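You operate a simulated robot arm through the tools that you are given. There is no shell and no other tool. Be economical: measure what you need, move in short steps, check, and stop when the job is done.

Carry out the task below with a simulated two-armed robot. There is one attempt and no reset: what you move stays moved.

Task
Pull the blind up, wipe the smear off the pane, then slide the window open.
Fine: use the grey cloth and put it back; free the catch first. What is to be rubbed or washed off counts as gone when no trace of it is left.

Only the result counts: the job must be done as asked and must still hold three seconds after the hand-in. Knocking over, shifting, dropping, spilling or breaking anything else fails it. Flat cloth is picked up by pressing the open fingertips on it (5 to 10 N) and closing them slowly along it; thin cloth reads only 2 to 8 mm in the jaws.

Robot
Two 7-joint arms with fingered hands on one trunk that stands fixed in place. Base frame: the origin is at the foot of the trunk, x ahead of it, y to its left, z up; the work surface is at about z = 0.73. Readings come in m, rad, newtons and seconds.
The left shoulder is at [0.03, 0.12, 1.238], the right one opposite. With the tool pointing down near the work surface each hand reaches from about 0.1 to 0.58 m from the base axis, measured 20 degrees to its own side. Payload 4 kg a hand.
The tool frame of a hand sits at the grasp point between the pads (the TCP): z along the fingers, y along the line on which they close. The tips reach 0.019 m beyond it. Largest opening 0.12 m; the body of the gripper starts 0.053 m behind the TCP. The gripper is a hand of 3 fingers: y runs from the thumb to the fingers, the wrist lies at [0, 0, -0.219] in the tool frame, and closing takes about 1.5 s.
Orientation is that of the tool frame in the base frame, as [roll, pitch, yaw] about the fixed x, y, z axes, in that order (R = Rz(yaw) Ry(pitch) Rx(roll)). With the fingers straight down and closing along the base's y, the tool's x points along the base's -x, its y along +y and its z along -z.

Tools
- The arms move only by the tool move_arm. It takes "left_deltas", "right_deltas" or both (then of equal length, played together; a hand with none holds still); each is a list that holds one entry, the list of rows, each a list of 7 numbers: the opening, from 0 (shut) to 1 (fully open), then the shift along the tool's x, y, z in cm, then the turn, a rotation vector about the tool's x, y, z in rad. In form: [[[claw, dx, dy, dz, wx, wy, wz], ...]]. A call has 1 to 12 rows; each row shifts and turns the commanded pose from where the row before left it, along the tool's axes as they then stand. Each row takes 0.2 s and may step no farther than 0.05 m and 0.15 rad from the row before; otherwise, or with a gripper value out of range, the whole call is refused. A pose out of reach is approached as far as the arm can. The call stops where the force on the tool passes 40 N (or 10 N more than at its start, if that is more) or the arm is blocked; 0.2 s more then pass. Each finger travels about 0.072 m/s and halts on what it meets, pressing with about 26 N; the grip force reading is that of the motor and also rises with nothing between the fingers. The clock runs only during rows and for 0.2 s after the last one: add rows that do not move to give the fingers time. It gives the time, the measured TCP pose, the force on the tool (base axes), the opening and the grip force at its end, in the units of the frame above (readings bear some noise), with the torque about the TCP (base axes, N m) and any sound that the robot's microphone picked up.
- Cameras (640 x 400 px; columns grow to the right, rows downward): "scene" is now at [0.0606, -0.0348, 1.8041]; the picture's right is [-0.39, -0.92, 0.00], its down [-0.54, 0.23, -0.81] and it looks along [0.75, -0.31, -0.59] (base axes); focal length 319 px, centre (320, 200). "left" rides on the left gripper at [-0.066, -0.004, -0.079] in its tool frame; the picture's right is [0.05, -1.00, 0.00], its down [0.76, 0.04, -0.64] and it looks along [0.64, 0.03, 0.77] (tool axes); focal length 251 px, centre (320, 200). "right" rides on the right gripper at [0.066, -0.004, -0.079] in its tool frame; the picture's right is [0.05, 1.00, 0.00], its down [-0.76, 0.04, -0.64] and it looks along [-0.64, 0.03, 0.77] (tool axes); focal length 251 px, centre (320, 200). There is no depth. A picture from a camera that has moved, and an enlarged one, comes with that camera's place and axes in the base frame and with its lens.
- snapshot(camera): a new picture of that camera. No time passes.
- move_column(by): slides the trunk up (or, below 0, down) by that many m; the arms and the scene camera ride with it, the base frame stays. It gives what a move gives, with no picture.
- hand_shape(shape, hand): the hand has 3 fingers and takes this shape, open, in about a second: jaw (thumb against the fingers, like two jaws); tri (thumb and two fingers); tip (a fingertip pinch); poke (one finger out to press); point (the index stretched); flat (the hand flat); cup (the hand cupped); fist (a fist). The gripper value then closes the fingers along that shape, each until it touches; the sizes above hold for jaw. It gives what a move gives, with no picture.
- turn_head(pan, tilt): turns the head with the scene camera to pan (to the left, within 2.094 rad either way) and tilt (down, from -0.506 to 1.204), counted from straight ahead of the robot. It gives what a move gives.
- enlarge(camera, box): a new picture of the part [left, top, right, bottom] of that camera's present view, enlarged. No time passes.
- hand_in(): hands the job in; it is judged then, once.

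Go step by step. Nothing tells you positions but the pictures and the camera data: compare them with the known pose of the tool, close in by small moves and look again before you grip or let go. The budget is 120 turns and 78 pictures, counting those below and the enlarged ones. Unless the task says otherwise, let go and move clear before handing in, and close with one line.

The tools are called after ">>>" as a command line: name --argument value ..., lists and objects as JSON in quotes. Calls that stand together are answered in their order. move_arm: Moves the arms, as the interface text tells. Its arguments: {"type":"object","properties":{"left_deltas":{"type":"array","items":{"type":"array","items":{"type":"array","items":{"type":"number"}}}},"right_deltas":{"type":"array","items":{"type":"array","items":{"type":"array","items":{"type":"number"}}}}},"required":[]} The other tools are called the same way: move_column (by) slides the trunk up or down; hand_shape (shape, hand) gives the hand a shape; turn_head (pan, tilt) turns the head that bears the scene camera; snapshot (camera) takes a picture; enlarge (camera, box) takes an enlarged picture of a part of a camera's view; hand_in () hands the job in.

At the start:

```text
t: 0.0
left_position: [0.3076, -0.0365, 1.5941]
left_ee_rot: [3.141, 0.0, 3.141]
left_ft_force: [0.9, 0.7, 0.1]
left_wrist_torque: [-0.02, 0.03, -0.01]
left_opening: 0.1197
left_grip_force: 0.0
left_shape: jaw
right_position: [0.3088, -0.3234, 1.5923]
right_ee_rot: [-3.14, -0.001, -3.141]
right_ft_force: [0.3, -0.4, -0.4]
right_wrist_torque: [0.01, 0.0, -0.01]
right_opening: 0.1197
right_grip_force: 0.0
right_shape: jaw
trunk travel left (down, up): [-0.45, 0.09]
head pan, tilt: [-0.396, 0.627]
```

scene: 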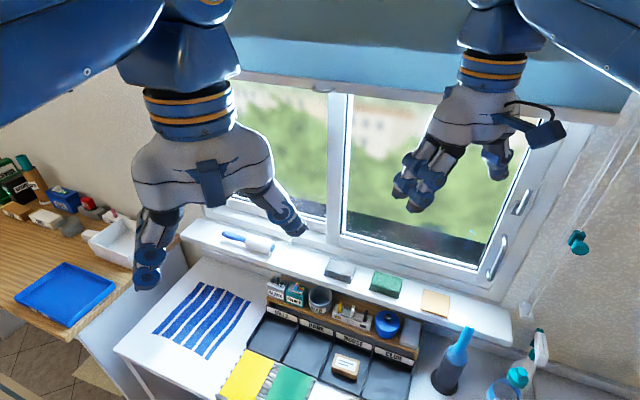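
right: 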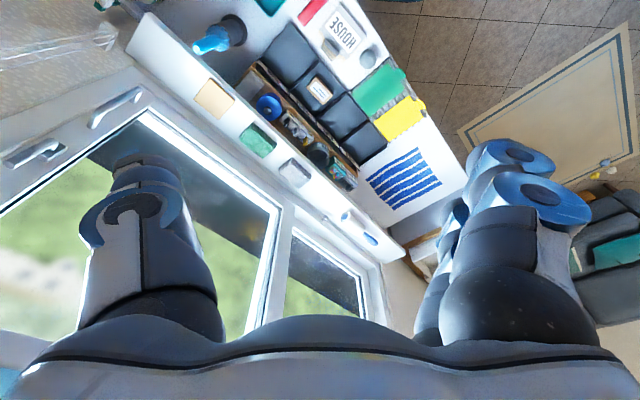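
left: 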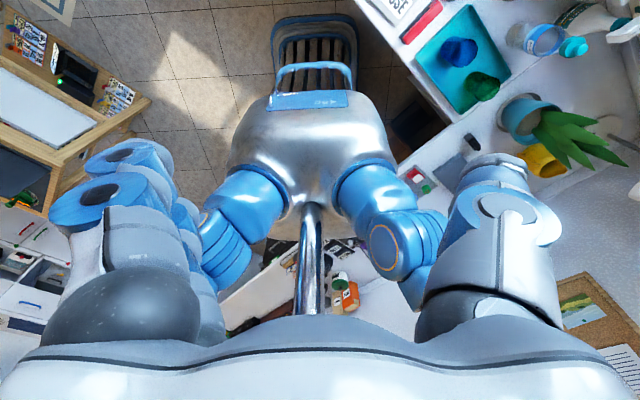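

The window lies ahead to the right, with the blind partly over it, a sill with cloths in front, and a cord and knob at right. I'll look around with the head before moving.

>>> turn_head --pan -0.5 --tilt 0.2

>>> snapshot --camera "scene"

>>> turn_head --pan -0.9 --tilt 0.6

>>> snapshot --camera "scene"

```text
t: 0.9
left_position: [0.3073, -0.0364, 1.5928]
left_ee_rot: [-3.142, 0.0, -3.141]
left_ft_force: [0.5, 0.2, 0.4]
left_wrist_torque: [0.01, 0.01, 0.02]
left_opening: 0.12
left_grip_force: 0.0
left_shape: jaw
right_position: [0.308, -0.3236, 1.5913]
right_ee_rot: [3.141, 0.0, -3.141]
right_ft_force: [-1.0, 0.6, -0.8]
right_wrist_torque: [0.0, 0.0, -0.01]
right_opening: 0.1197
right_grip_force: 0.1
right_shape: jaw
trunk travel left (down, up): [-0.45, 0.09]
head pan, tilt: [-0.499, 0.201]
```

```text
74 pictures are left
camera scene: at [0.0616, -0.0456, 1.8431], right [-0.48, -0.88, 0.0], down [-0.18, 0.1, -0.98], along [0.86, -0.47, -0.2], focal length 319 px, centre (320, 200)
```

scene: 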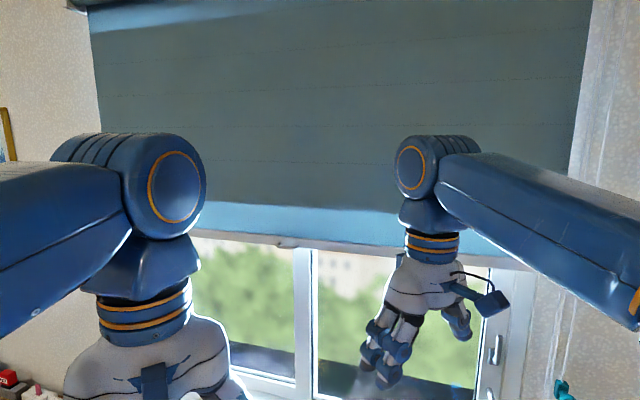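

```text
t: 1.8
left_position: [0.3088, -0.0359, 1.5926]
left_ee_rot: [-3.141, 0.001, -3.141]
left_ft_force: [-1.1, 0.1, -0.5]
left_wrist_torque: [0.0, 0.0, 0.0]
left_opening: 0.1197
left_grip_force: 0.1
left_shape: jaw
right_position: [0.3077, -0.3245, 1.5919]
right_ee_rot: [-3.141, -0.001, 3.141]
right_ft_force: [-0.1, 0.8, -0.9]
right_wrist_torque: [-0.03, 0.0, -0.02]
right_opening: 0.1198
right_grip_force: 0.1
right_shape: jaw
trunk travel left (down, up): [-0.45, 0.09]
head pan, tilt: [-0.901, 0.6]
```

```text
73 pictures are left
camera scene: at [0.0348, -0.0702, 1.8065], right [-0.78, -0.62, 0.0], down [-0.35, 0.44, -0.83], along [0.51, -0.65, -0.56], focal length 319 px, centre (320, 200)
```

scene: 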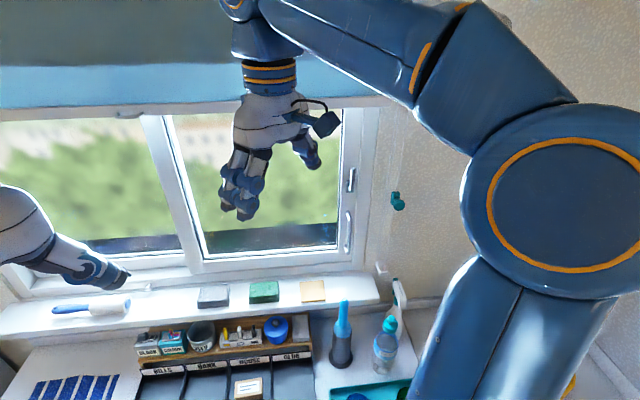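

I'll enlarge the cord, the catch/handle and the sill items.

>>> enlarge --camera "scene" --box '[300, 90, 460, 290]'

>>> enlarge --camera "scene" --box '[0, 90, 340, 310]'

```text
2.00 times, centred on (380, 190) of scene
camera zoom: at [0.0348, -0.0702, 1.8065], right [-0.78, -0.62, 0.0], down [-0.35, 0.44, -0.83], along [0.51, -0.65, -0.56], focal length 638 px, centre (200, 220)
```

zoom: 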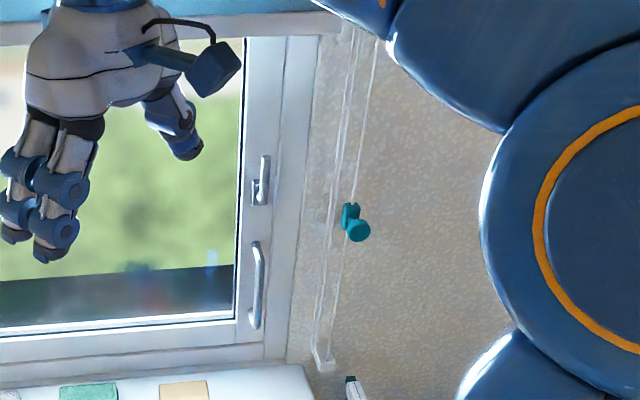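

```text
1.82 times, centred on (170, 200) of scene
camera zoom: at [0.0348, -0.0702, 1.8065], right [-0.78, -0.62, 0.0], down [-0.35, 0.44, -0.83], along [0.51, -0.65, -0.56], focal length 580 px, centre (593, 200)
```

zoom: 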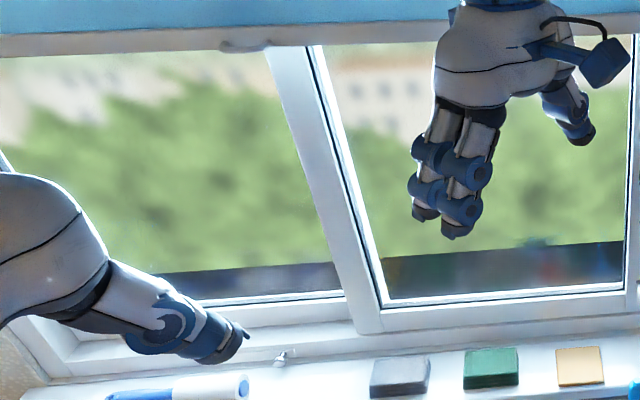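

The window plane runs at 45° (normal toward yaw −45°). I'll lower the trunk a bit to get a triangulation baseline.

>>> move_column --by -0.2

>>> snapshot --camera "scene"

```text
t: 3.9
left_position: [0.3071, -0.0368, 1.3934]
left_ee_rot: [3.141, 0.0, 3.141]
left_ft_force: [-0.8, -0.2, -0.2]
left_wrist_torque: [0.0, 0.04, 0.01]
left_opening: 0.1197
left_grip_force: 0.1
left_shape: jaw
right_position: [0.308, -0.3243, 1.3909]
right_ee_rot: [3.142, 0.0, -3.142]
right_ft_force: [-0.5, -0.1, -0.3]
right_wrist_torque: [0.01, -0.01, -0.01]
right_opening: 0.1199
right_grip_force: 0.1
right_shape: jaw
trunk travel left (down, up): [-0.25, 0.29]
head pan, tilt: [-0.901, 0.6]
```

```text
70 pictures are left
camera scene: at [0.0346, -0.0703, 1.6065], right [-0.78, -0.62, 0.0], down [-0.35, 0.44, -0.82], along [0.51, -0.65, -0.57], focal length 319 px, centre (320, 200)
```

scene: 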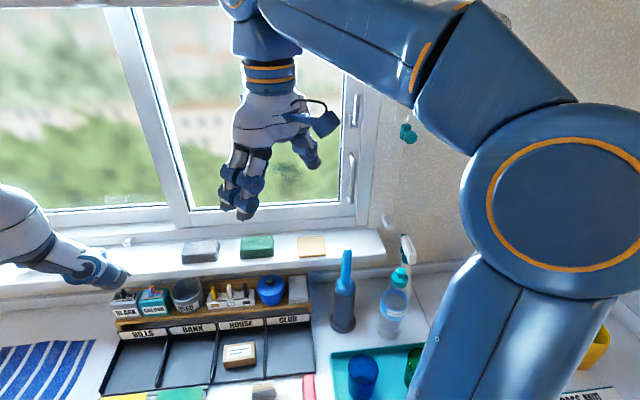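

Triangulated: cord knob ≈ (0.32, −0.78, 1.30), lower handle ≈ (0.45, −0.74, 1.145), upper lever ≈ (0.445, −0.733, 1.346). I'll look closer at those and the sill objects.

>>> enlarge --camera "scene" --box '[330, 70, 430, 250]'

>>> enlarge --camera "scene" --box '[170, 210, 350, 320]'

>>> snapshot --camera "right"

```text
2.22 times, centred on (380, 160) of scene
camera zoom: at [0.0346, -0.0703, 1.6065], right [-0.78, -0.62, 0.0], down [-0.35, 0.44, -0.82], along [0.51, -0.65, -0.57], focal length 709 px, centre (187, 289)
```

zoom: 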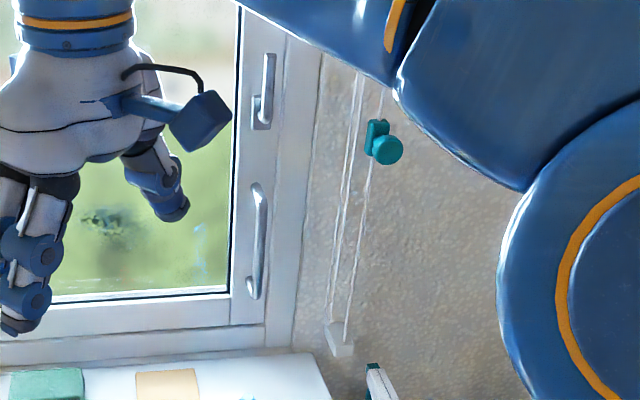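

```text
3.56 times, centred on (260, 265) of scene
camera zoom: at [0.0346, -0.0703, 1.6065], right [-0.78, -0.62, 0.0], down [-0.35, 0.44, -0.82], along [0.51, -0.65, -0.57], focal length 1134 px, centre (533, -31)
```

zoom: 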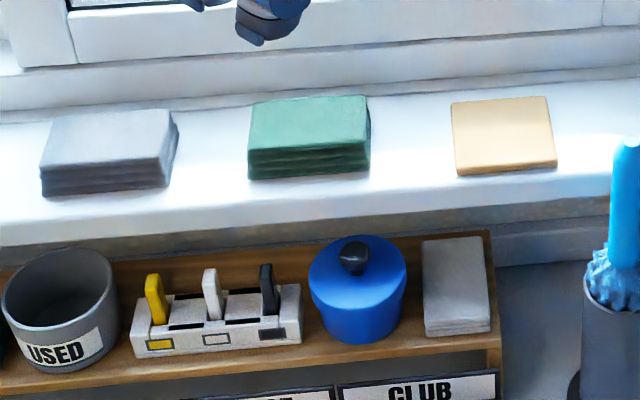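

```text
67 pictures are left
camera right: at [0.2428, -0.327, 1.4711], right [-0.05, 1.0, 0.0], down [0.76, 0.04, 0.64], along [0.64, 0.03, -0.77], focal length 251 px, centre (320, 200)
```

right: 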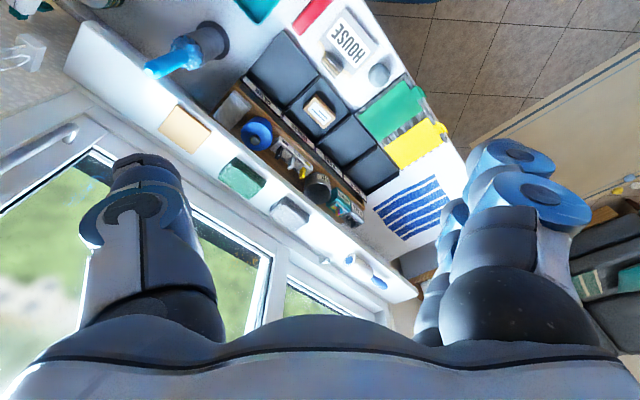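

The plan is to pull the teal knob down with the right hand. First I bring the right hand sideways in front of the cord.

>>> move_arm --right_deltas '[[[1, 1.1, -3.9, 0.8, 0, 0, 0], [1, 1.1, -3.9, 0.8, 0, 0, 0], [1, 1.1, -3.9, 0.8, 0, 0, 0], [1, 1.1, -3.9, 0.8, 0, 0, 0], [1, 1.1, -3.9, 0.8, 0, 0, 0], [1, 1.1, -3.9, 0.8, 0, 0, 0], [1, 0, 0, 0, 0, -0.14, 0], [1, 0, 0, 0, 0, -0.14, 0], [1, 0, 0, 0, 0, -0.14, 0], [1, 0, 0, 0, 0, -0.14, 0], [1, 0, 0, 0, 0, -0.14, 0], [1, 0, 0, 0, 0, -0.14, 0]]]'

>>> snapshot --camera "scene"

```text
t: 6.5
left_position: [0.3065, -0.0371, 1.3931]
left_ee_rot: [3.141, 0.001, -3.141]
left_ft_force: [0.1, 0.8, 0.6]
left_wrist_torque: [0.0, -0.04, 0.03]
left_opening: 0.1201
left_grip_force: 0.1
left_shape: jaw
right_position: [0.2415, -0.559, 1.345]
right_ee_rot: [-3.14, 0.843, 3.138]
right_ft_force: [0.2, -0.6, 0.0]
right_wrist_torque: [-0.01, -0.03, 0.0]
right_opening: 0.1197
right_grip_force: 0.1
right_shape: jaw
trunk travel left (down, up): [-0.25, 0.29]
head pan, tilt: [-0.901, 0.6]
```

```text
66 pictures are left
camera scene: at [0.0331, -0.0705, 1.6064], right [-0.78, -0.62, 0.0], down [-0.35, 0.44, -0.83], along [0.51, -0.65, -0.56], focal length 319 px, centre (320, 200)
```

scene: 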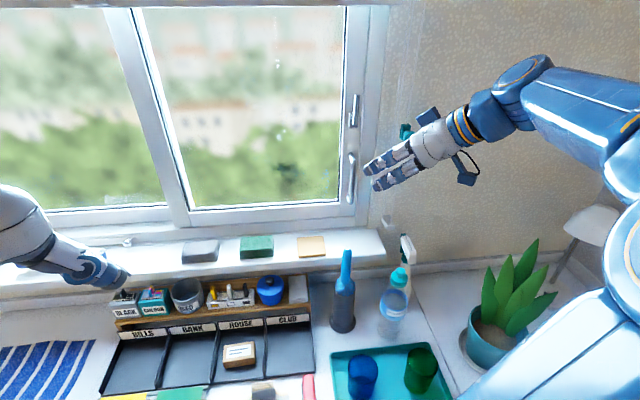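

The view is clear and the smear shows on the right pane near (285,165). I'll finish turning the hand towards the wall.

>>> move_arm --right_deltas '[[[1, 0, 0, 0, 0, -0.1456, 0], [1, 0, 0, 0, 0, -0.1456, 0], [1, 0, 0, 0, 0, -0.1456, 0], [1, 0, 0, 0, 0, -0.1456, 0], [1, 0, 0, 0, 0, -0.1456, 0], [1, 0, 0, 0, 0.131, 0, 0], [1, 0, 0, 0, 0.131, 0, 0], [1, 0, 0, 0, 0.131, 0, 0], [1, 0, 0, 0, 0.131, 0, 0], [1, 0, 0, 0, 0.131, 0, 0], [1, 0, 0, 0, 0.131, 0, 0]]]'

>>> snapshot --camera "scene"

>>> snapshot --camera "right"

```text
t: 8.9
left_position: [0.3104, -0.0343, 1.3927]
left_ee_rot: [-3.14, -0.003, -3.14]
left_ft_force: [0.3, -0.3, 0.9]
left_wrist_torque: [-0.01, 0.02, -0.02]
left_opening: 0.1201
left_grip_force: 0.1
left_shape: jaw
right_position: [0.2444, -0.5568, 1.3432]
right_ee_rot: [-2.346, 1.567, -3.132]
right_ft_force: [0.3, 0.2, -0.1]
right_wrist_torque: [-0.03, 0.01, -0.01]
right_opening: 0.1198
right_grip_force: 0.0
right_shape: jaw
trunk travel left (down, up): [-0.25, 0.29]
head pan, tilt: [-0.901, 0.6]
```

```text
65 pictures are left
camera scene: at [0.0363, -0.0691, 1.6064], right [-0.78, -0.62, 0.0], down [-0.35, 0.44, -0.82], along [0.51, -0.65, -0.57], focal length 319 px, centre (320, 200)
```

scene: 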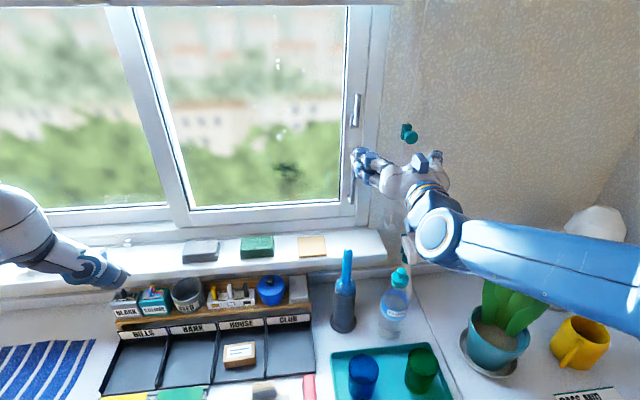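

```text
64 pictures are left
camera right: at [0.1865, -0.5031, 1.2778], right [0.71, 0.7, -0.06], down [-0.42, 0.49, 0.77], along [0.57, -0.52, 0.64], focal length 251 px, centre (320, 200)
```

right: 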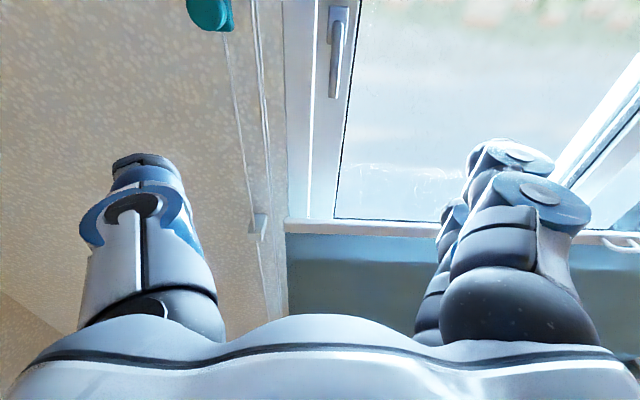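

The knob is up-left in the (inverted) wrist view. I align the hand with it, stopping about 11 cm short.

>>> move_arm --right_deltas '[[[1, 1.3, -3.5, 0, 0, 0, 0], [1, 1.3, -3.5, 0, 0, 0, 0], [1, 1.3, -3.3, 0, 0, 0, 0], [1, 0, 0, 3, 0, 0, 0], [1, 0, 0, 3, 0, 0, 0], [1, 0, 0, 2, 0, 0, 0]]]'

>>> snapshot --camera "right"

>>> enlarge --camera "scene" --box '[340, 70, 500, 250]'

```text
t: 10.3
left_position: [0.308, -0.0359, 1.3931]
left_ee_rot: [3.14, -0.003, 3.141]
left_ft_force: [-0.2, 0.2, -0.4]
left_wrist_torque: [0.01, 0.0, -0.01]
left_opening: 0.1195
left_grip_force: 0.2
left_shape: jaw
right_position: [0.2276, -0.6882, 1.3037]
right_ee_rot: [-2.373, 1.567, 3.124]
right_ft_force: [-0.1, 0.1, 0.8]
right_wrist_torque: [-0.04, 0.01, -0.01]
right_opening: 0.1201
right_grip_force: 0.0
right_shape: jaw
trunk travel left (down, up): [-0.25, 0.29]
head pan, tilt: [-0.901, 0.6]
```

```text
63 pictures are left
camera right: at [0.1688, -0.6344, 1.2379], right [0.71, 0.71, -0.06], down [-0.42, 0.48, 0.77], along [0.57, -0.52, 0.64], focal length 251 px, centre (320, 200)
```

right: 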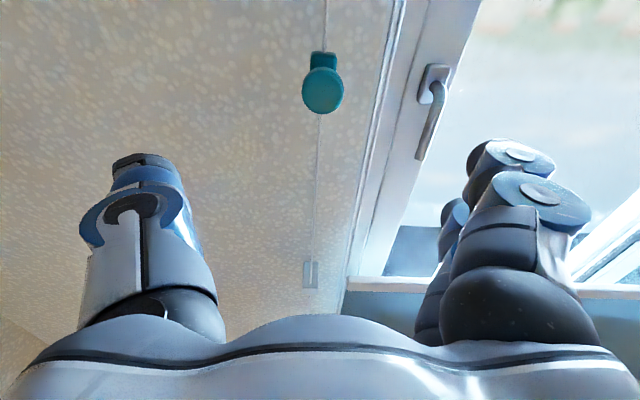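

```text
2.22 times, centred on (420, 160) of scene
camera zoom: at [0.0357, -0.0705, 1.6064], right [-0.78, -0.62, 0.0], down [-0.35, 0.44, -0.82], along [0.51, -0.65, -0.57], focal length 709 px, centre (98, 289)
```

zoom: 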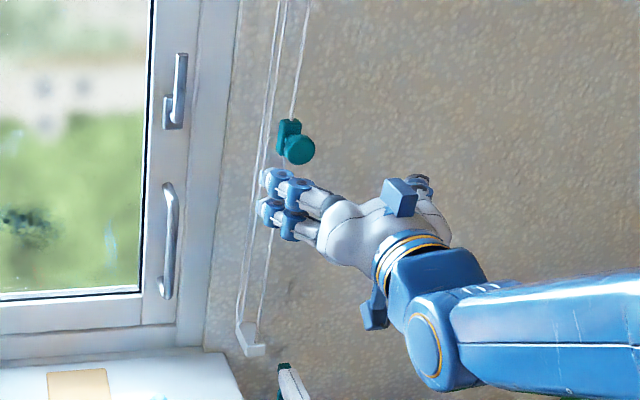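

The knob is centred in the hand. I advance 12 cm and close.

>>> move_arm --right_deltas '[[[1, 0, 0, 3, 0, 0, 0], [1, 0, 0, 3, 0, 0, 0], [1, 0, 0, 3, 0, 0, 0], [1, 0, 0, 3, 0, 0, 0], [1, 0, 0, 0, 0, 0, 0]]]'

>>> snapshot --camera "right"

>>> enlarge --camera "scene" --box '[340, 70, 500, 250]'

```text
t: 11.5
left_position: [0.3063, -0.0361, 1.393]
left_ee_rot: [-3.141, 0.002, -3.14]
left_ft_force: [-0.2, -0.3, 0.3]
left_wrist_torque: [-0.04, 0.0, 0.0]
left_opening: 0.1197
left_grip_force: 0.1
left_shape: jaw
right_position: [0.3108, -0.7727, 1.3056]
right_ee_rot: [-2.375, 1.568, 3.119]
right_ft_force: [-0.6, 0.9, 0.4]
right_wrist_torque: [0.0, 0.0, -0.01]
right_opening: 0.1201
right_grip_force: 0.1
right_shape: jaw
trunk travel left (down, up): [-0.25, 0.29]
head pan, tilt: [-0.901, 0.6]
```

```text
61 pictures are left
camera right: at [0.253, -0.7186, 1.2392], right [0.71, 0.7, -0.06], down [-0.42, 0.49, 0.77], along [0.57, -0.52, 0.64], focal length 251 px, centre (320, 200)
```

right: 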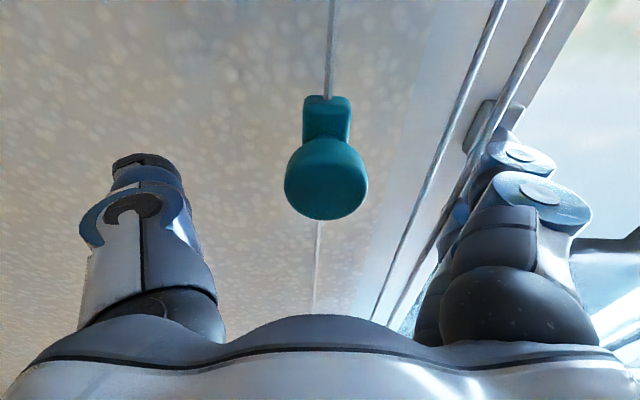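

```text
2.22 times, centred on (420, 160) of scene
camera zoom: at [0.0328, -0.07, 1.6065], right [-0.78, -0.62, 0.0], down [-0.35, 0.44, -0.83], along [0.51, -0.65, -0.56], focal length 709 px, centre (98, 289)
```

zoom: 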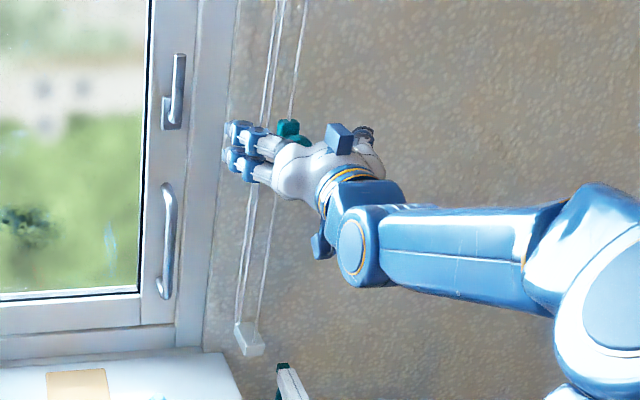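

The neighbouring strands lie about 1.5 cm behind the fingertips, so closing is safe; I back off half a centimetre and grip the knob, then check.

>>> move_arm --right_deltas '[[[1, 0.4, 0, -0.4, 0, 0, 0], [0.6, 0, 0, 0, 0, 0, 0], [0.3, 0, 0, 0, 0, 0, 0], [0, 0, 0, 0, 0, 0, 0], [0, 0, 0, 0, 0, 0, 0], [0, 0, 0, 0, 0, 0, 0], [0, 0, 0, 0, 0, 0, 0], [0, 0, 0, 0, 0, 0, 0]]]'

>>> snapshot --camera "right"

```text
t: 13.3
left_position: [0.307, -0.0354, 1.394]
left_ee_rot: [3.141, 0.001, 3.141]
left_ft_force: [0.4, 0.0, 0.3]
left_wrist_torque: [-0.05, 0.03, 0.03]
left_opening: 0.1199
left_grip_force: 0.1
left_shape: jaw
right_position: [0.308, -0.7712, 1.3005]
right_ee_rot: [-2.301, 1.569, -3.089]
right_ft_force: [-1.3, -6.9, 5.0]
right_wrist_torque: [0.06, -0.1, -0.05]
right_opening: 0.0186
right_grip_force: 26.0
right_shape: jaw
trunk travel left (down, up): [-0.25, 0.29]
head pan, tilt: [-0.901, 0.6]
```

```text
59 pictures are left
camera right: at [0.2505, -0.7168, 1.2351], right [0.71, 0.7, -0.06], down [-0.42, 0.49, 0.77], along [0.57, -0.52, 0.64], focal length 251 px, centre (320, 200)
```

right: 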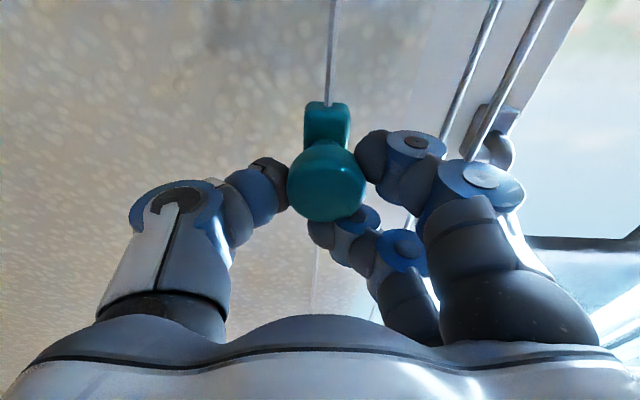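

The knob is held. I pull it down 8 cm and look at the blind.

>>> move_arm --right_deltas '[[[0, 2, 0, 0, 0, 0, 0], [0, 2, 0, 0, 0, 0, 0], [0, 2, 0, 0, 0, 0, 0], [0, 2, 0, 0, 0, 0, 0], [0, 0, 0, 0, 0, 0, 0]]]'

>>> turn_head --pan -0.8 --tilt 0.1

>>> snapshot --camera "scene"

```text
t: 14.5
left_position: [0.3073, -0.0384, 1.392]
left_ee_rot: [3.141, -0.001, -3.141]
left_ft_force: [0.0, 0.1, -0.1]
left_wrist_torque: [0.03, -0.02, -0.01]
left_opening: 0.1199
left_grip_force: 0.1
left_shape: jaw
right_position: [0.3074, -0.7705, 1.2164]
right_ee_rot: [-3.117, 1.564, 2.377]
right_ft_force: [0.4, -9.2, -1.2]
right_wrist_torque: [0.09, -0.09, -0.02]
right_opening: 0.0176
right_grip_force: 26.0
right_shape: jaw
trunk travel left (down, up): [-0.25, 0.29]
head pan, tilt: [-0.901, 0.6]
```

```text
t: 15.4
left_position: [0.3079, -0.0387, 1.3938]
left_ee_rot: [3.139, 0.0, -3.141]
left_ft_force: [-0.1, 0.1, 0.6]
left_wrist_torque: [0.02, -0.04, 0.0]
left_opening: 0.1201
left_grip_force: 0.1
left_shape: jaw
right_position: [0.3072, -0.7709, 1.2187]
right_ee_rot: [-2.949, 1.568, 2.548]
right_ft_force: [-1.0, -7.8, -5.7]
right_wrist_torque: [0.14, -0.09, -0.05]
right_opening: 0.0177
right_grip_force: 25.4
right_shape: jaw
trunk travel left (down, up): [-0.25, 0.29]
head pan, tilt: [-0.799, 0.099]
```

```text
58 pictures are left
camera scene: at [0.0439, -0.0697, 1.6523], right [-0.72, -0.7, 0.0], down [-0.07, 0.07, -0.99], along [0.69, -0.71, -0.1], focal length 319 px, centre (320, 200)
```

scene: 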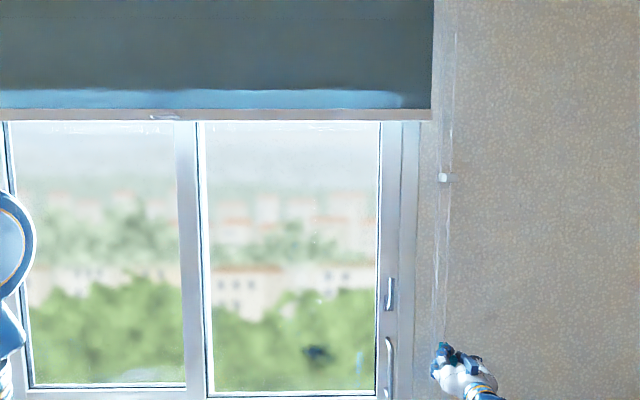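

The blind has risen (about 2.5× the pull). I keep pulling.

>>> move_arm --right_deltas '[[[0, 2, 0, 0, 0, 0, 0], [0, 2, 0, 0, 0, 0, 0], [0, 2, 0, 0, 0, 0, 0], [0, 2, 0, 0, 0, 0, 0], [0, 1.5, 0, 0, 0, 0, 0], [0, 0, 0, 0, 0, 0, 0]]]'

>>> snapshot --camera "scene"

>>> snapshot --camera "right"

```text
t: 16.9
left_position: [0.3083, -0.0374, 1.3935]
left_ee_rot: [3.14, 0.0, 3.141]
left_ft_force: [-0.3, -0.9, -0.7]
left_wrist_torque: [-0.04, 0.01, -0.03]
left_opening: 0.1197
left_grip_force: 0.2
left_shape: jaw
right_position: [0.3074, -0.7692, 1.1238]
right_ee_rot: [-2.943, 1.565, 2.554]
right_ft_force: [2.3, -10.6, 2.2]
right_wrist_torque: [0.06, -0.1, 0.0]
right_opening: 0.0172
right_grip_force: 26.3
right_shape: jaw
trunk travel left (down, up): [-0.25, 0.29]
head pan, tilt: [-0.799, 0.099]
```

```text
57 pictures are left
camera scene: at [0.0443, -0.0692, 1.6524], right [-0.72, -0.7, 0.0], down [-0.07, 0.07, -0.99], along [0.69, -0.71, -0.1], focal length 319 px, centre (320, 200)
```

scene: 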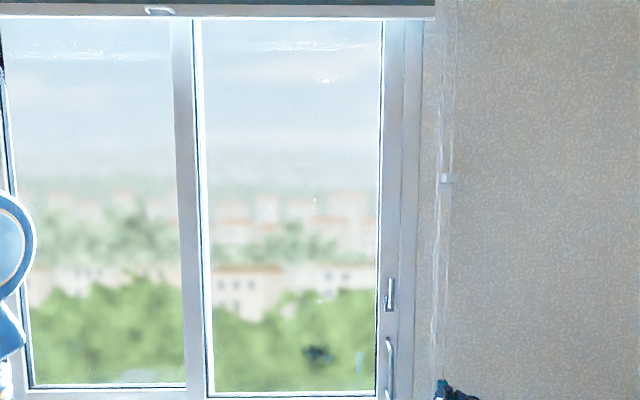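

```text
56 pictures are left
camera right: at [0.2497, -0.7155, 1.0579], right [0.71, 0.71, -0.06], down [-0.42, 0.48, 0.77], along [0.57, -0.52, 0.64], focal length 251 px, centre (320, 200)
```

right: 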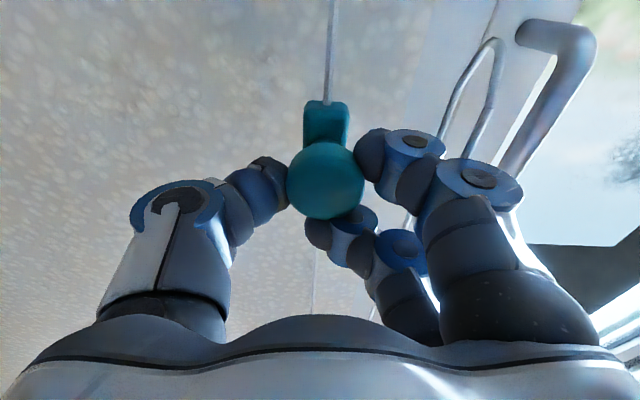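

Much further up now. Before pulling lower I check the clearance beneath the hand.

>>> turn_head --pan -0.95 --tilt 0.6

>>> enlarge --camera "scene" --box '[280, 100, 520, 360]'

```text
t: 17.8
left_position: [0.3063, -0.0391, 1.3927]
left_ee_rot: [3.14, 0.001, -3.141]
left_ft_force: [0.2, -0.1, 0.3]
left_wrist_torque: [-0.01, 0.0, -0.03]
left_opening: 0.1198
left_grip_force: 0.2
left_shape: jaw
right_position: [0.3076, -0.7698, 1.1233]
right_ee_rot: [-2.931, 1.566, 2.569]
right_ft_force: [1.6, -8.3, -3.4]
right_wrist_torque: [0.12, -0.07, 0.01]
right_opening: 0.0171
right_grip_force: 25.6
right_shape: jaw
trunk travel left (down, up): [-0.25, 0.29]
head pan, tilt: [-0.949, 0.6]
```

```text
1.54 times, centred on (400, 230) of scene
camera zoom: at [0.0317, -0.0751, 1.6063], right [-0.81, -0.58, 0.0], down [-0.33, 0.46, -0.82], along [0.48, -0.67, -0.57], focal length 491 px, centre (197, 154)
```

zoom: 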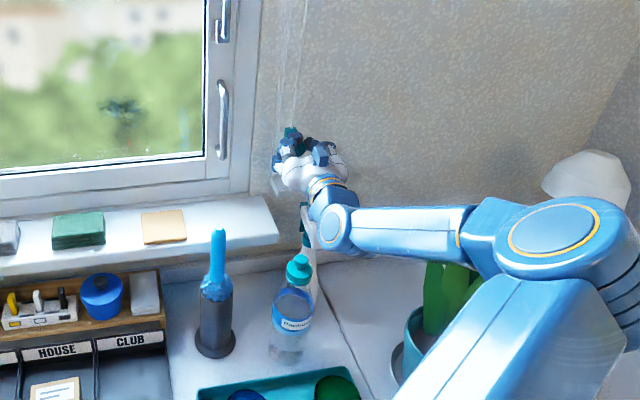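

A spray bottle top (~z 1.0) sits right under the hand, so I tilt the hand about the grip axis to raise the palm, then pull a little further.

>>> move_arm --right_deltas '[[[0, 0, 0, 0, 0, 0.12, 0], [0, 0, 0, 0, 0, 0.12, 0], [0, 0, 0, 0, 0, 0.12, 0], [0, 0, 0, 0, 0, 0.12, 0], [0, 0, 0, 0, 0, 0.12, 0]]]'

>>> snapshot --camera "right"

```text
t: 19.0
left_position: [0.308, -0.0368, 1.3937]
left_ee_rot: [3.14, 0.0, -3.141]
left_ft_force: [-0.2, -0.2, 0.8]
left_wrist_torque: [0.03, 0.0, 0.01]
left_opening: 0.12
left_grip_force: 0.0
left_shape: jaw
right_position: [0.3071, -0.7713, 1.1268]
right_ee_rot: [-3.137, 0.969, 2.354]
right_ft_force: [0.7, -13.6, 5.5]
right_wrist_torque: [-0.27, -0.1, -0.17]
right_opening: 0.0171
right_grip_force: 26.1
right_shape: jaw
trunk travel left (down, up): [-0.25, 0.29]
head pan, tilt: [-0.949, 0.6]
```

```text
54 pictures are left
camera right: at [0.2329, -0.7008, 1.1162], right [0.69, 0.73, -0.05], down [-0.04, 0.1, 0.99], along [0.73, -0.68, 0.1], focal length 251 px, centre (320, 200)
```

right: 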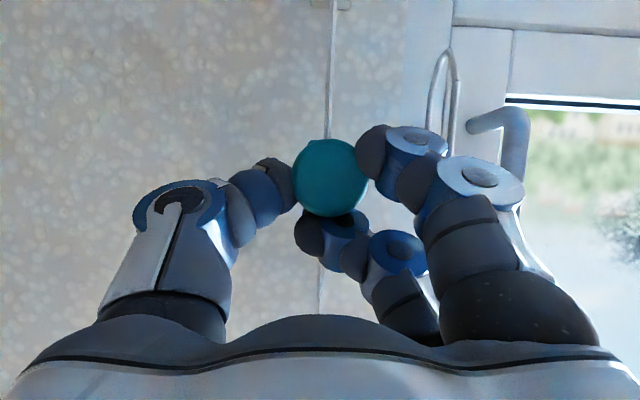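

Good clearance now. I pull straight down in small steps until the stop.

>>> move_arm --right_deltas '[[[0, 0.825, 0, 0.565, 0, 0, 0], [0, 0.825, 0, 0.565, 0, 0, 0], [0, 0.825, 0, 0.565, 0, 0, 0], [0, 0.825, 0, 0.565, 0, 0, 0], [0, 0, 0, 0, 0, 0, 0]]]'

>>> turn_head --pan -0.8 --tilt -0.1

>>> snapshot --camera "scene"

>>> snapshot --camera "right"

```text
t: 19.7
left_position: [0.3054, -0.0345, 1.3929]
left_ee_rot: [-3.138, 0.003, 3.14]
left_ft_force: [0.4, 0.1, -0.1]
left_wrist_torque: [0.01, -0.02, 0.0]
left_opening: 0.1199
left_grip_force: 0.0
left_shape: jaw
right_position: [0.3061, -0.7751, 1.1148]
right_ee_rot: [-3.117, 0.996, 2.369]
right_ft_force: [-9.4, 1.6, 13.5]
right_wrist_torque: [-0.08, -0.14, -0.15]
right_opening: 0.0181
right_grip_force: 26.1
right_shape: jaw
trunk travel left (down, up): [-0.25, 0.29]
head pan, tilt: [-0.949, 0.6]
stopped in row 3 (right hand): the force on the tool passed its limit at 44 N (the readings are from after the stop); the commanded pose is now the measured one
```

```text
t: 20.8
left_position: [0.3043, -0.0342, 1.3934]
left_ee_rot: [-3.138, 0.002, -3.141]
left_ft_force: [0.3, 0.3, 0.3]
left_wrist_torque: [0.01, -0.01, 0.01]
left_opening: 0.1201
left_grip_force: 0.0
left_shape: jaw
right_position: [0.3057, -0.7737, 1.1141]
right_ee_rot: [-3.122, 0.995, 2.367]
right_ft_force: [-10.8, -7.7, 20.8]
right_wrist_torque: [-0.15, -0.1, -0.19]
right_opening: 0.0182
right_grip_force: 25.7
right_shape: jaw
trunk travel left (down, up): [-0.25, 0.29]
head pan, tilt: [-0.799, -0.099]
```

```text
53 pictures are left
camera scene: at [0.0367, -0.0617, 1.6706], right [-0.72, -0.7, 0.0], down [0.07, -0.07, -0.99], along [0.69, -0.71, 0.1], focal length 319 px, centre (320, 200)
```

scene: 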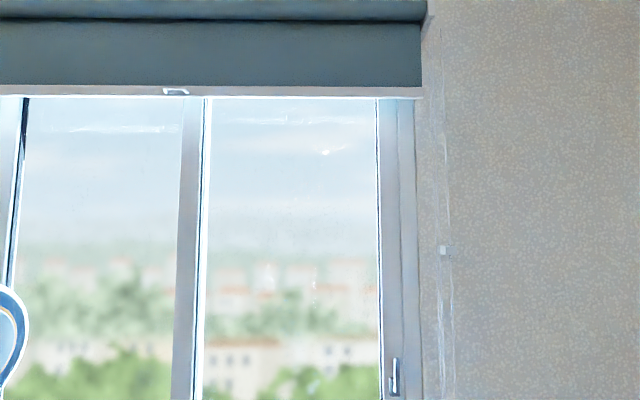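

```text
52 pictures are left
camera right: at [0.232, -0.7027, 1.1023], right [0.69, 0.72, -0.06], down [-0.05, 0.12, 0.99], along [0.72, -0.68, 0.12], focal length 251 px, centre (320, 200)
```

right: 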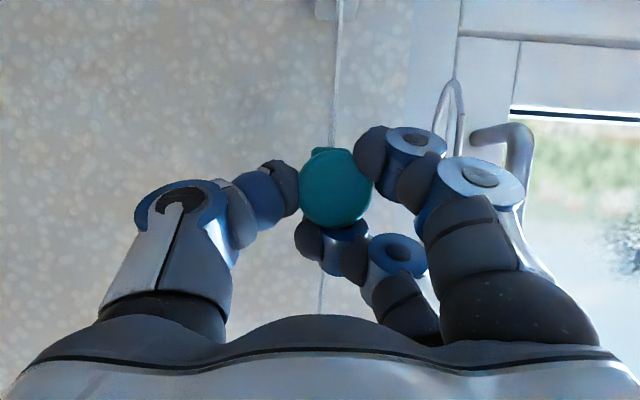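

The pull met a firm stop (44 N). I try once more gently to make sure it is the end of travel.

>>> move_arm --right_deltas '[[[0, 0.4, 0, 0.27, 0, 0, 0], [0, 0.4, 0, 0.27, 0, 0, 0], [0, 0.4, 0, 0.27, 0, 0, 0], [0, 0.4, 0, 0.27, 0, 0, 0]]]'

>>> snapshot --camera "scene"

```text
t: 21.3
left_position: [0.3061, -0.0322, 1.3927]
left_ee_rot: [-3.139, 0.001, -3.14]
left_ft_force: [0.7, 0.2, 0.2]
left_wrist_torque: [-0.03, 0.03, 0.02]
left_opening: 0.12
left_grip_force: 0.0
left_shape: jaw
right_position: [0.3063, -0.7768, 1.1131]
right_ee_rot: [-3.103, 1.011, 2.378]
right_ft_force: [-15.7, 10.1, 16.6]
right_wrist_torque: [0.08, -0.1, -0.09]
right_opening: 0.0189
right_grip_force: 26.0
right_shape: jaw
trunk travel left (down, up): [-0.25, 0.29]
head pan, tilt: [-0.799, -0.099]
stopped in row 2 (right hand): the force on the tool passed its limit at 42 N (the readings are from after the stop); the commanded pose is now the measured one
```

```text
51 pictures are left
camera scene: at [0.037, -0.0593, 1.6706], right [-0.72, -0.7, 0.0], down [0.07, -0.07, -0.99], along [0.69, -0.71, 0.1], focal length 319 px, centre (320, 200)
```

scene: 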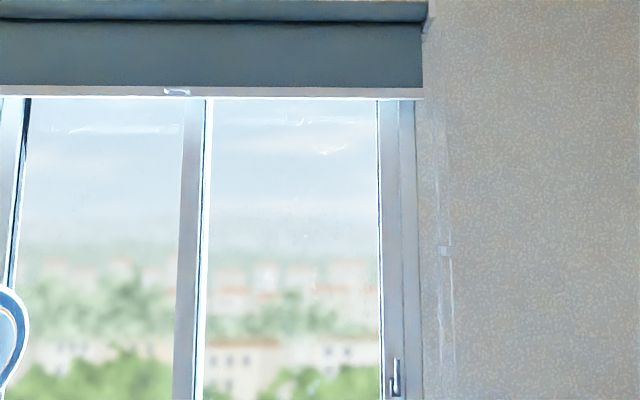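

The cord is at its stop. I release the knob and back off, then check the blind stays.

>>> move_arm --right_deltas '[[[0.5, 0, 0, 0, 0, 0, 0], [1, 0, 0, 0, 0, 0, 0], [1, 0, 0, 0, 0, 0, 0], [1, 0, 0, 0, 0, 0, 0], [1, 0, 0, 0, 0, 0, 0], [1, 0, 0, -2, 0, 0, 0], [1, 0, 0, -4, 0, 0, 0], [1, 0, 0, -4, 0, 0, 0], [1, 0, 0, -4, 0, 0, 0]]]'

>>> snapshot --camera "scene"

>>> turn_head --pan -0.9 --tilt 0.6

>>> snapshot --camera "scene"

```text
t: 23.3
left_position: [0.3063, -0.035, 1.3928]
left_ee_rot: [-3.14, 0.003, -3.141]
left_ft_force: [-0.9, -0.3, -0.7]
left_wrist_torque: [-0.02, -0.02, 0.0]
left_opening: 0.12
left_grip_force: 0.0
left_shape: jaw
right_position: [0.2302, -0.689, 1.1853]
right_ee_rot: [-3.113, 1.002, 2.375]
right_ft_force: [0.9, 0.0, 1.3]
right_wrist_torque: [0.01, 0.03, 0.02]
right_opening: 0.1197
right_grip_force: 0.1
right_shape: jaw
trunk travel left (down, up): [-0.25, 0.29]
head pan, tilt: [-0.799, -0.099]
```

```text
50 pictures are left
camera scene: at [0.0385, -0.0619, 1.6706], right [-0.72, -0.7, 0.0], down [0.07, -0.07, -0.99], along [0.69, -0.71, 0.1], focal length 319 px, centre (320, 200)
```

scene: 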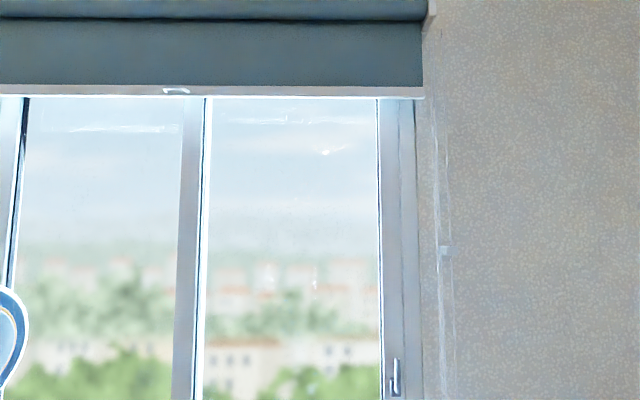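

```text
t: 24.4
left_position: [0.3077, -0.0365, 1.3928]
left_ee_rot: [-3.141, -0.001, -3.14]
left_ft_force: [-0.1, 0.1, 0.4]
left_wrist_torque: [0.01, -0.05, 0.01]
left_opening: 0.1197
left_grip_force: 0.0
left_shape: jaw
right_position: [0.2315, -0.6907, 1.1863]
right_ee_rot: [-3.113, 1.002, 2.373]
right_ft_force: [-0.9, -0.8, 1.0]
right_wrist_torque: [0.0, 0.01, -0.01]
right_opening: 0.1198
right_grip_force: 0.0
right_shape: jaw
trunk travel left (down, up): [-0.25, 0.29]
head pan, tilt: [-0.901, 0.6]
```

```text
49 pictures are left
camera scene: at [0.0346, -0.0706, 1.6065], right [-0.78, -0.62, 0.0], down [-0.35, 0.44, -0.83], along [0.51, -0.65, -0.56], focal length 319 px, centre (320, 200)
```

scene: 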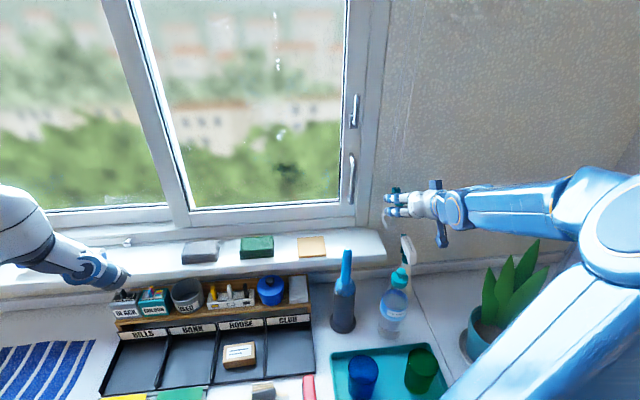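

The blind holds. Next the grey cloth, at about (0.724, −0.392, 0.96); I raise the trunk a bit for clearance and carry the open right hand left, keeping its tilt.

>>> move_column --by 0.1

>>> move_arm --right_deltas '[[[1, 0, 4.6, 0, 0, 0, 0], [1, 0, 4.6, 0, 0, 0, 0], [1, 0, 4.6, 0, 0, 0, 0], [1, 0, 4.6, 0, 0, 0, 0], [1, 0, 4.6, 0, 0, 0, 0], [1, 0, 4.6, 0, 0, 0, 0], [1, 0, 4.6, 0, 0, 0, 0], [1, 0, 4.6, 0, 0, 0, 0], [1, 0, 4.6, 0, 0, 0, 0], [1, 0, 4.6, 0, 0, 0, 0], [1, 0, 4.6, 0, 0, 0, 0], [1, 0, 4.6, 0, 0, 0, 0]]]'

>>> snapshot --camera "scene"

>>> snapshot --camera "right"

```text
t: 25.7
left_position: [0.3091, -0.0356, 1.4941]
left_ee_rot: [3.14, 0.001, 3.141]
left_ft_force: [0.4, 0.7, 0.7]
left_wrist_torque: [-0.04, 0.01, 0.01]
left_opening: 0.12
left_grip_force: 0.0
left_shape: jaw
right_position: [0.2305, -0.6903, 1.2847]
right_ee_rot: [-3.113, 1.0, 2.373]
right_ft_force: [0.1, -0.3, 0.2]
right_wrist_torque: [0.0, 0.03, 0.02]
right_opening: 0.1199
right_grip_force: 0.0
right_shape: jaw
trunk travel left (down, up): [-0.35, 0.19]
head pan, tilt: [-0.901, 0.6]
```

```text
t: 28.3
left_position: [0.3095, -0.036, 1.4928]
left_ee_rot: [3.141, 0.001, 3.141]
left_ft_force: [0.6, 0.0, -0.4]
left_wrist_torque: [-0.01, 0.08, 0.01]
left_opening: 0.1199
left_grip_force: 0.1
left_shape: jaw
right_position: [0.6238, -0.3018, 1.2749]
right_ee_rot: [-3.109, 1.001, 2.375]
right_ft_force: [0.6, -0.5, -0.3]
right_wrist_torque: [0.03, -0.03, -0.02]
right_opening: 0.12
right_grip_force: 0.1
right_shape: jaw
trunk travel left (down, up): [-0.35, 0.19]
head pan, tilt: [-0.901, 0.6]
```

```text
48 pictures are left
camera scene: at [0.0366, -0.069, 1.7064], right [-0.78, -0.62, 0.0], down [-0.35, 0.44, -0.82], along [0.51, -0.65, -0.57], focal length 319 px, centre (320, 200)
```

scene: 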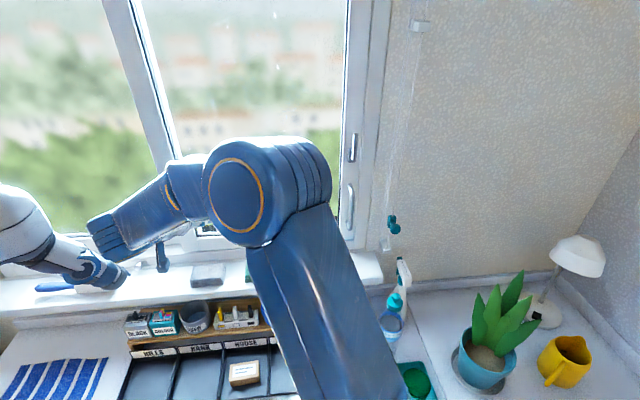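

```text
47 pictures are left
camera right: at [0.5512, -0.231, 1.2627], right [0.69, 0.72, -0.06], down [-0.05, 0.13, 0.99], along [0.72, -0.68, 0.13], focal length 251 px, centre (320, 200)
```

right: 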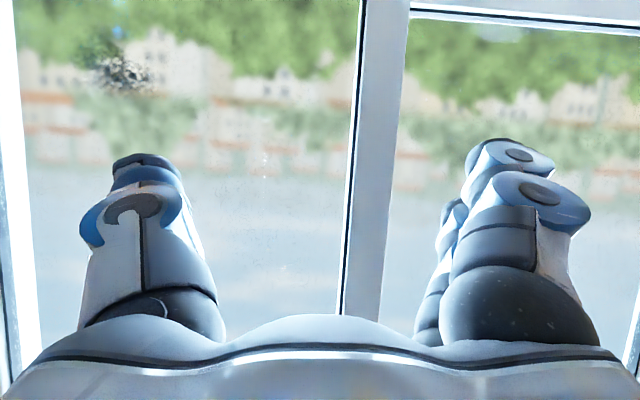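

The smear is clearly visible on the right pane, about (0.61, −0.63, 1.155), pane at n≈0.88. I tilt the hand further down and descend over the cloth to look.

>>> move_arm --right_deltas '[[[1, 0, 0, 0, 0, 0.125, 0], [1, 0, 0, 0, 0, 0.125, 0], [1, 1.98, 0, 3.48, 0, 0, 0], [1, 1.98, 0, 3.48, 0, 0, 0], [1, 1.98, 0, 3.48, 0, 0, 0], [1, 1.98, 0, 3.48, 0, 0, 0], [1, 1.98, 0, 3.48, 0, 0, 0], [1, 0, 0, 0, 0, 0, 0]]]'

>>> snapshot --camera "right"

>>> snapshot --camera "scene"

```text
t: 30.1
left_position: [0.3073, -0.0354, 1.4929]
left_ee_rot: [3.141, -0.001, 3.141]
left_ft_force: [-0.1, 1.1, -0.8]
left_wrist_torque: [-0.02, 0.01, 0.0]
left_opening: 0.1199
left_grip_force: 0.0
left_shape: jaw
right_position: [0.6721, -0.3539, 1.0876]
right_ee_rot: [-3.119, 0.877, 2.368]
right_ft_force: [-0.2, -0.1, -0.4]
right_wrist_torque: [0.0, 0.03, 0.01]
right_opening: 0.1201
right_grip_force: 0.0
right_shape: jaw
right hand out of reach, approached as far as the arm can: row 2
trunk travel left (down, up): [-0.35, 0.19]
head pan, tilt: [-0.901, 0.6]
```

```text
46 pictures are left
camera right: at [0.5979, -0.2829, 1.0882], right [0.69, 0.73, -0.06], down [0.04, 0.04, 1.0], along [0.73, -0.69, 0.0], focal length 251 px, centre (320, 200)
```

right: 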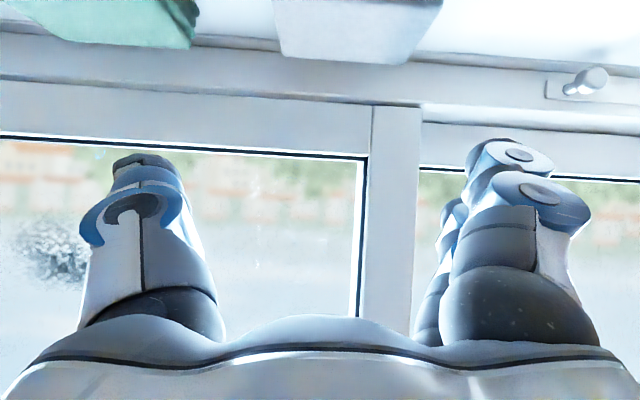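

```text
45 pictures are left
camera scene: at [0.034, -0.0701, 1.7065], right [-0.78, -0.62, 0.0], down [-0.35, 0.44, -0.83], along [0.51, -0.65, -0.56], focal length 319 px, centre (320, 200)
```

scene: 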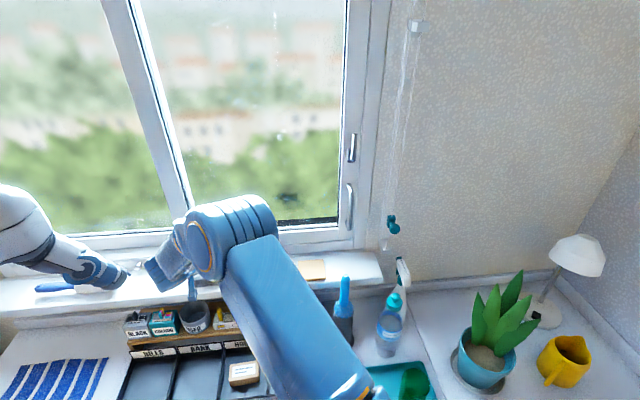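

Cloth measures roughly 11 cm wide along the window, ~7 cm deep, 2.5 cm thick, centred about (0.74, −0.39). It is near the edge of reach, so I test how far the arm gets above it.

>>> move_arm --right_deltas '[[[1, -0.3, 0.8, 3, 0, 0, 0], [1, -0.3, 0.8, 3, 0, 0, 0], [1, -0.3, 0.8, 3, 0, 0, 0], [1, 0, 0, 0, 0, 0, 0]]]'

>>> snapshot --camera "right"

```text
t: 31.1
left_position: [0.3072, -0.0364, 1.4924]
left_ee_rot: [-3.141, 0.0, -3.141]
left_ft_force: [0.4, -0.9, -0.9]
left_wrist_torque: [0.0, -0.02, 0.07]
left_opening: 0.12
left_grip_force: 0.1
left_shape: jaw
right_position: [0.733, -0.3886, 1.0446]
right_ee_rot: [-3.117, 0.875, 2.368]
right_ft_force: [-0.2, -0.6, 0.1]
right_wrist_torque: [-0.02, 0.05, 0.0]
right_opening: 0.1201
right_grip_force: 0.1
right_shape: jaw
right hand out of reach, approached as far as the arm can: row 3
trunk travel left (down, up): [-0.35, 0.19]
head pan, tilt: [-0.901, 0.6]
```

```text
44 pictures are left
camera right: at [0.6593, -0.3173, 1.0445], right [0.69, 0.73, -0.06], down [0.04, 0.04, 1.0], along [0.73, -0.69, 0.0], focal length 251 px, centre (320, 200)
```

right: 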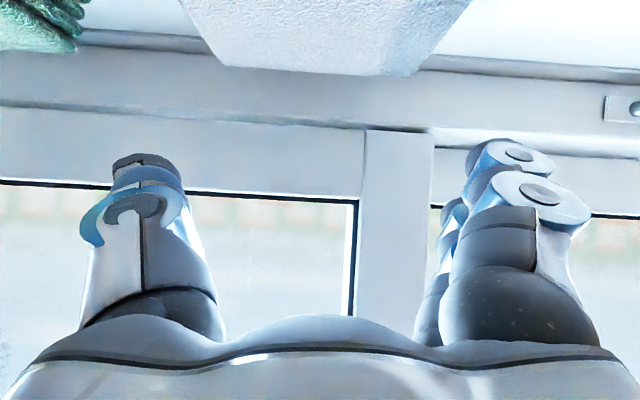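

The hand is centred over the cloth (opening 12 cm versus ~10.5 cm width). I descend 5 cm and look again.

>>> move_arm --right_deltas '[[[1, 1.4, 0, 0.9, 0, 0, 0], [1, 1.4, 0, 0.9, 0, 0, 0], [1, 1.4, 0, 0.9, 0, 0, 0], [1, 0, 0, 0, 0, 0, 0]]]'

>>> snapshot --camera "right"

>>> turn_head --pan -0.55 --tilt 0.75

>>> enlarge --camera "scene" --box '[220, 80, 420, 220]'

```text
t: 32.1
left_position: [0.3086, -0.0371, 1.4935]
left_ee_rot: [-3.141, 0.001, 3.141]
left_ft_force: [-0.4, 1.2, 0.1]
left_wrist_torque: [0.0, -0.01, -0.01]
left_opening: 0.12
left_grip_force: 0.1
left_shape: jaw
right_position: [0.7267, -0.3845, 0.994]
right_ee_rot: [-3.118, 0.875, 2.369]
right_ft_force: [0.0, -0.1, 0.6]
right_wrist_torque: [0.0, -0.04, -0.02]
right_opening: 0.1201
right_grip_force: 0.0
right_shape: jaw
trunk travel left (down, up): [-0.35, 0.19]
head pan, tilt: [-0.901, 0.6]
```

```text
43 pictures are left
camera right: at [0.6532, -0.3134, 0.9933], right [0.69, 0.73, -0.06], down [0.04, 0.04, 1.0], along [0.73, -0.69, 0.0], focal length 251 px, centre (320, 200)
```

right: 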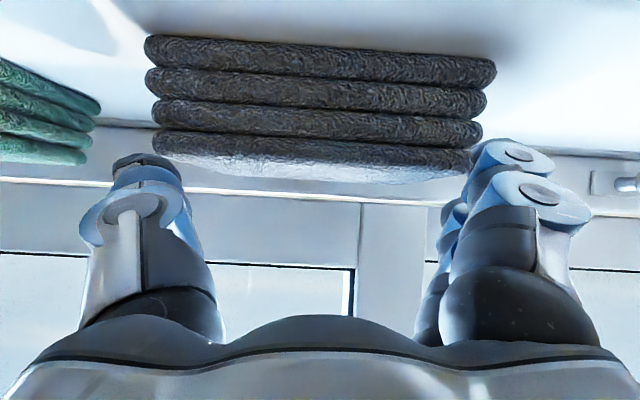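

```text
t: 32.9
left_position: [0.3072, -0.0353, 1.4927]
left_ee_rot: [3.141, 0.0, -3.141]
left_ft_force: [-0.9, -0.4, 0.3]
left_wrist_torque: [0.01, 0.03, 0.0]
left_opening: 0.1199
left_grip_force: 0.1
left_shape: jaw
right_position: [0.7275, -0.3848, 0.993]
right_ee_rot: [-3.118, 0.875, 2.369]
right_ft_force: [-0.4, -0.1, 0.3]
right_wrist_torque: [0.01, 0.0, -0.03]
right_opening: 0.12
right_grip_force: 0.2
right_shape: jaw
trunk travel left (down, up): [-0.35, 0.19]
head pan, tilt: [-0.55, 0.75]
```

```text
2.86 times, centred on (320, 150) of scene
camera zoom: at [0.0508, -0.0445, 1.6935], right [-0.52, -0.85, 0.0], down [-0.58, 0.36, -0.73], along [0.62, -0.38, -0.68], focal length 911 px, centre (320, 343)
```

zoom: 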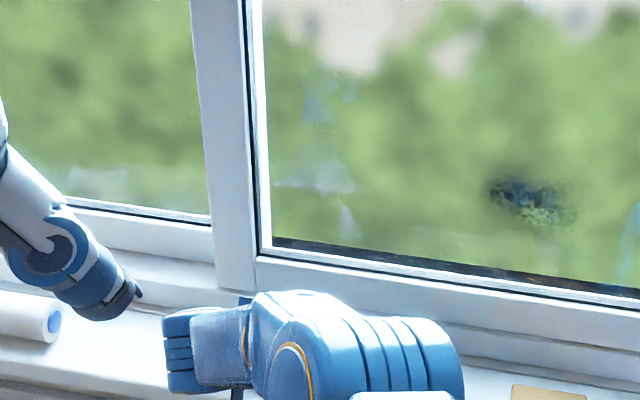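

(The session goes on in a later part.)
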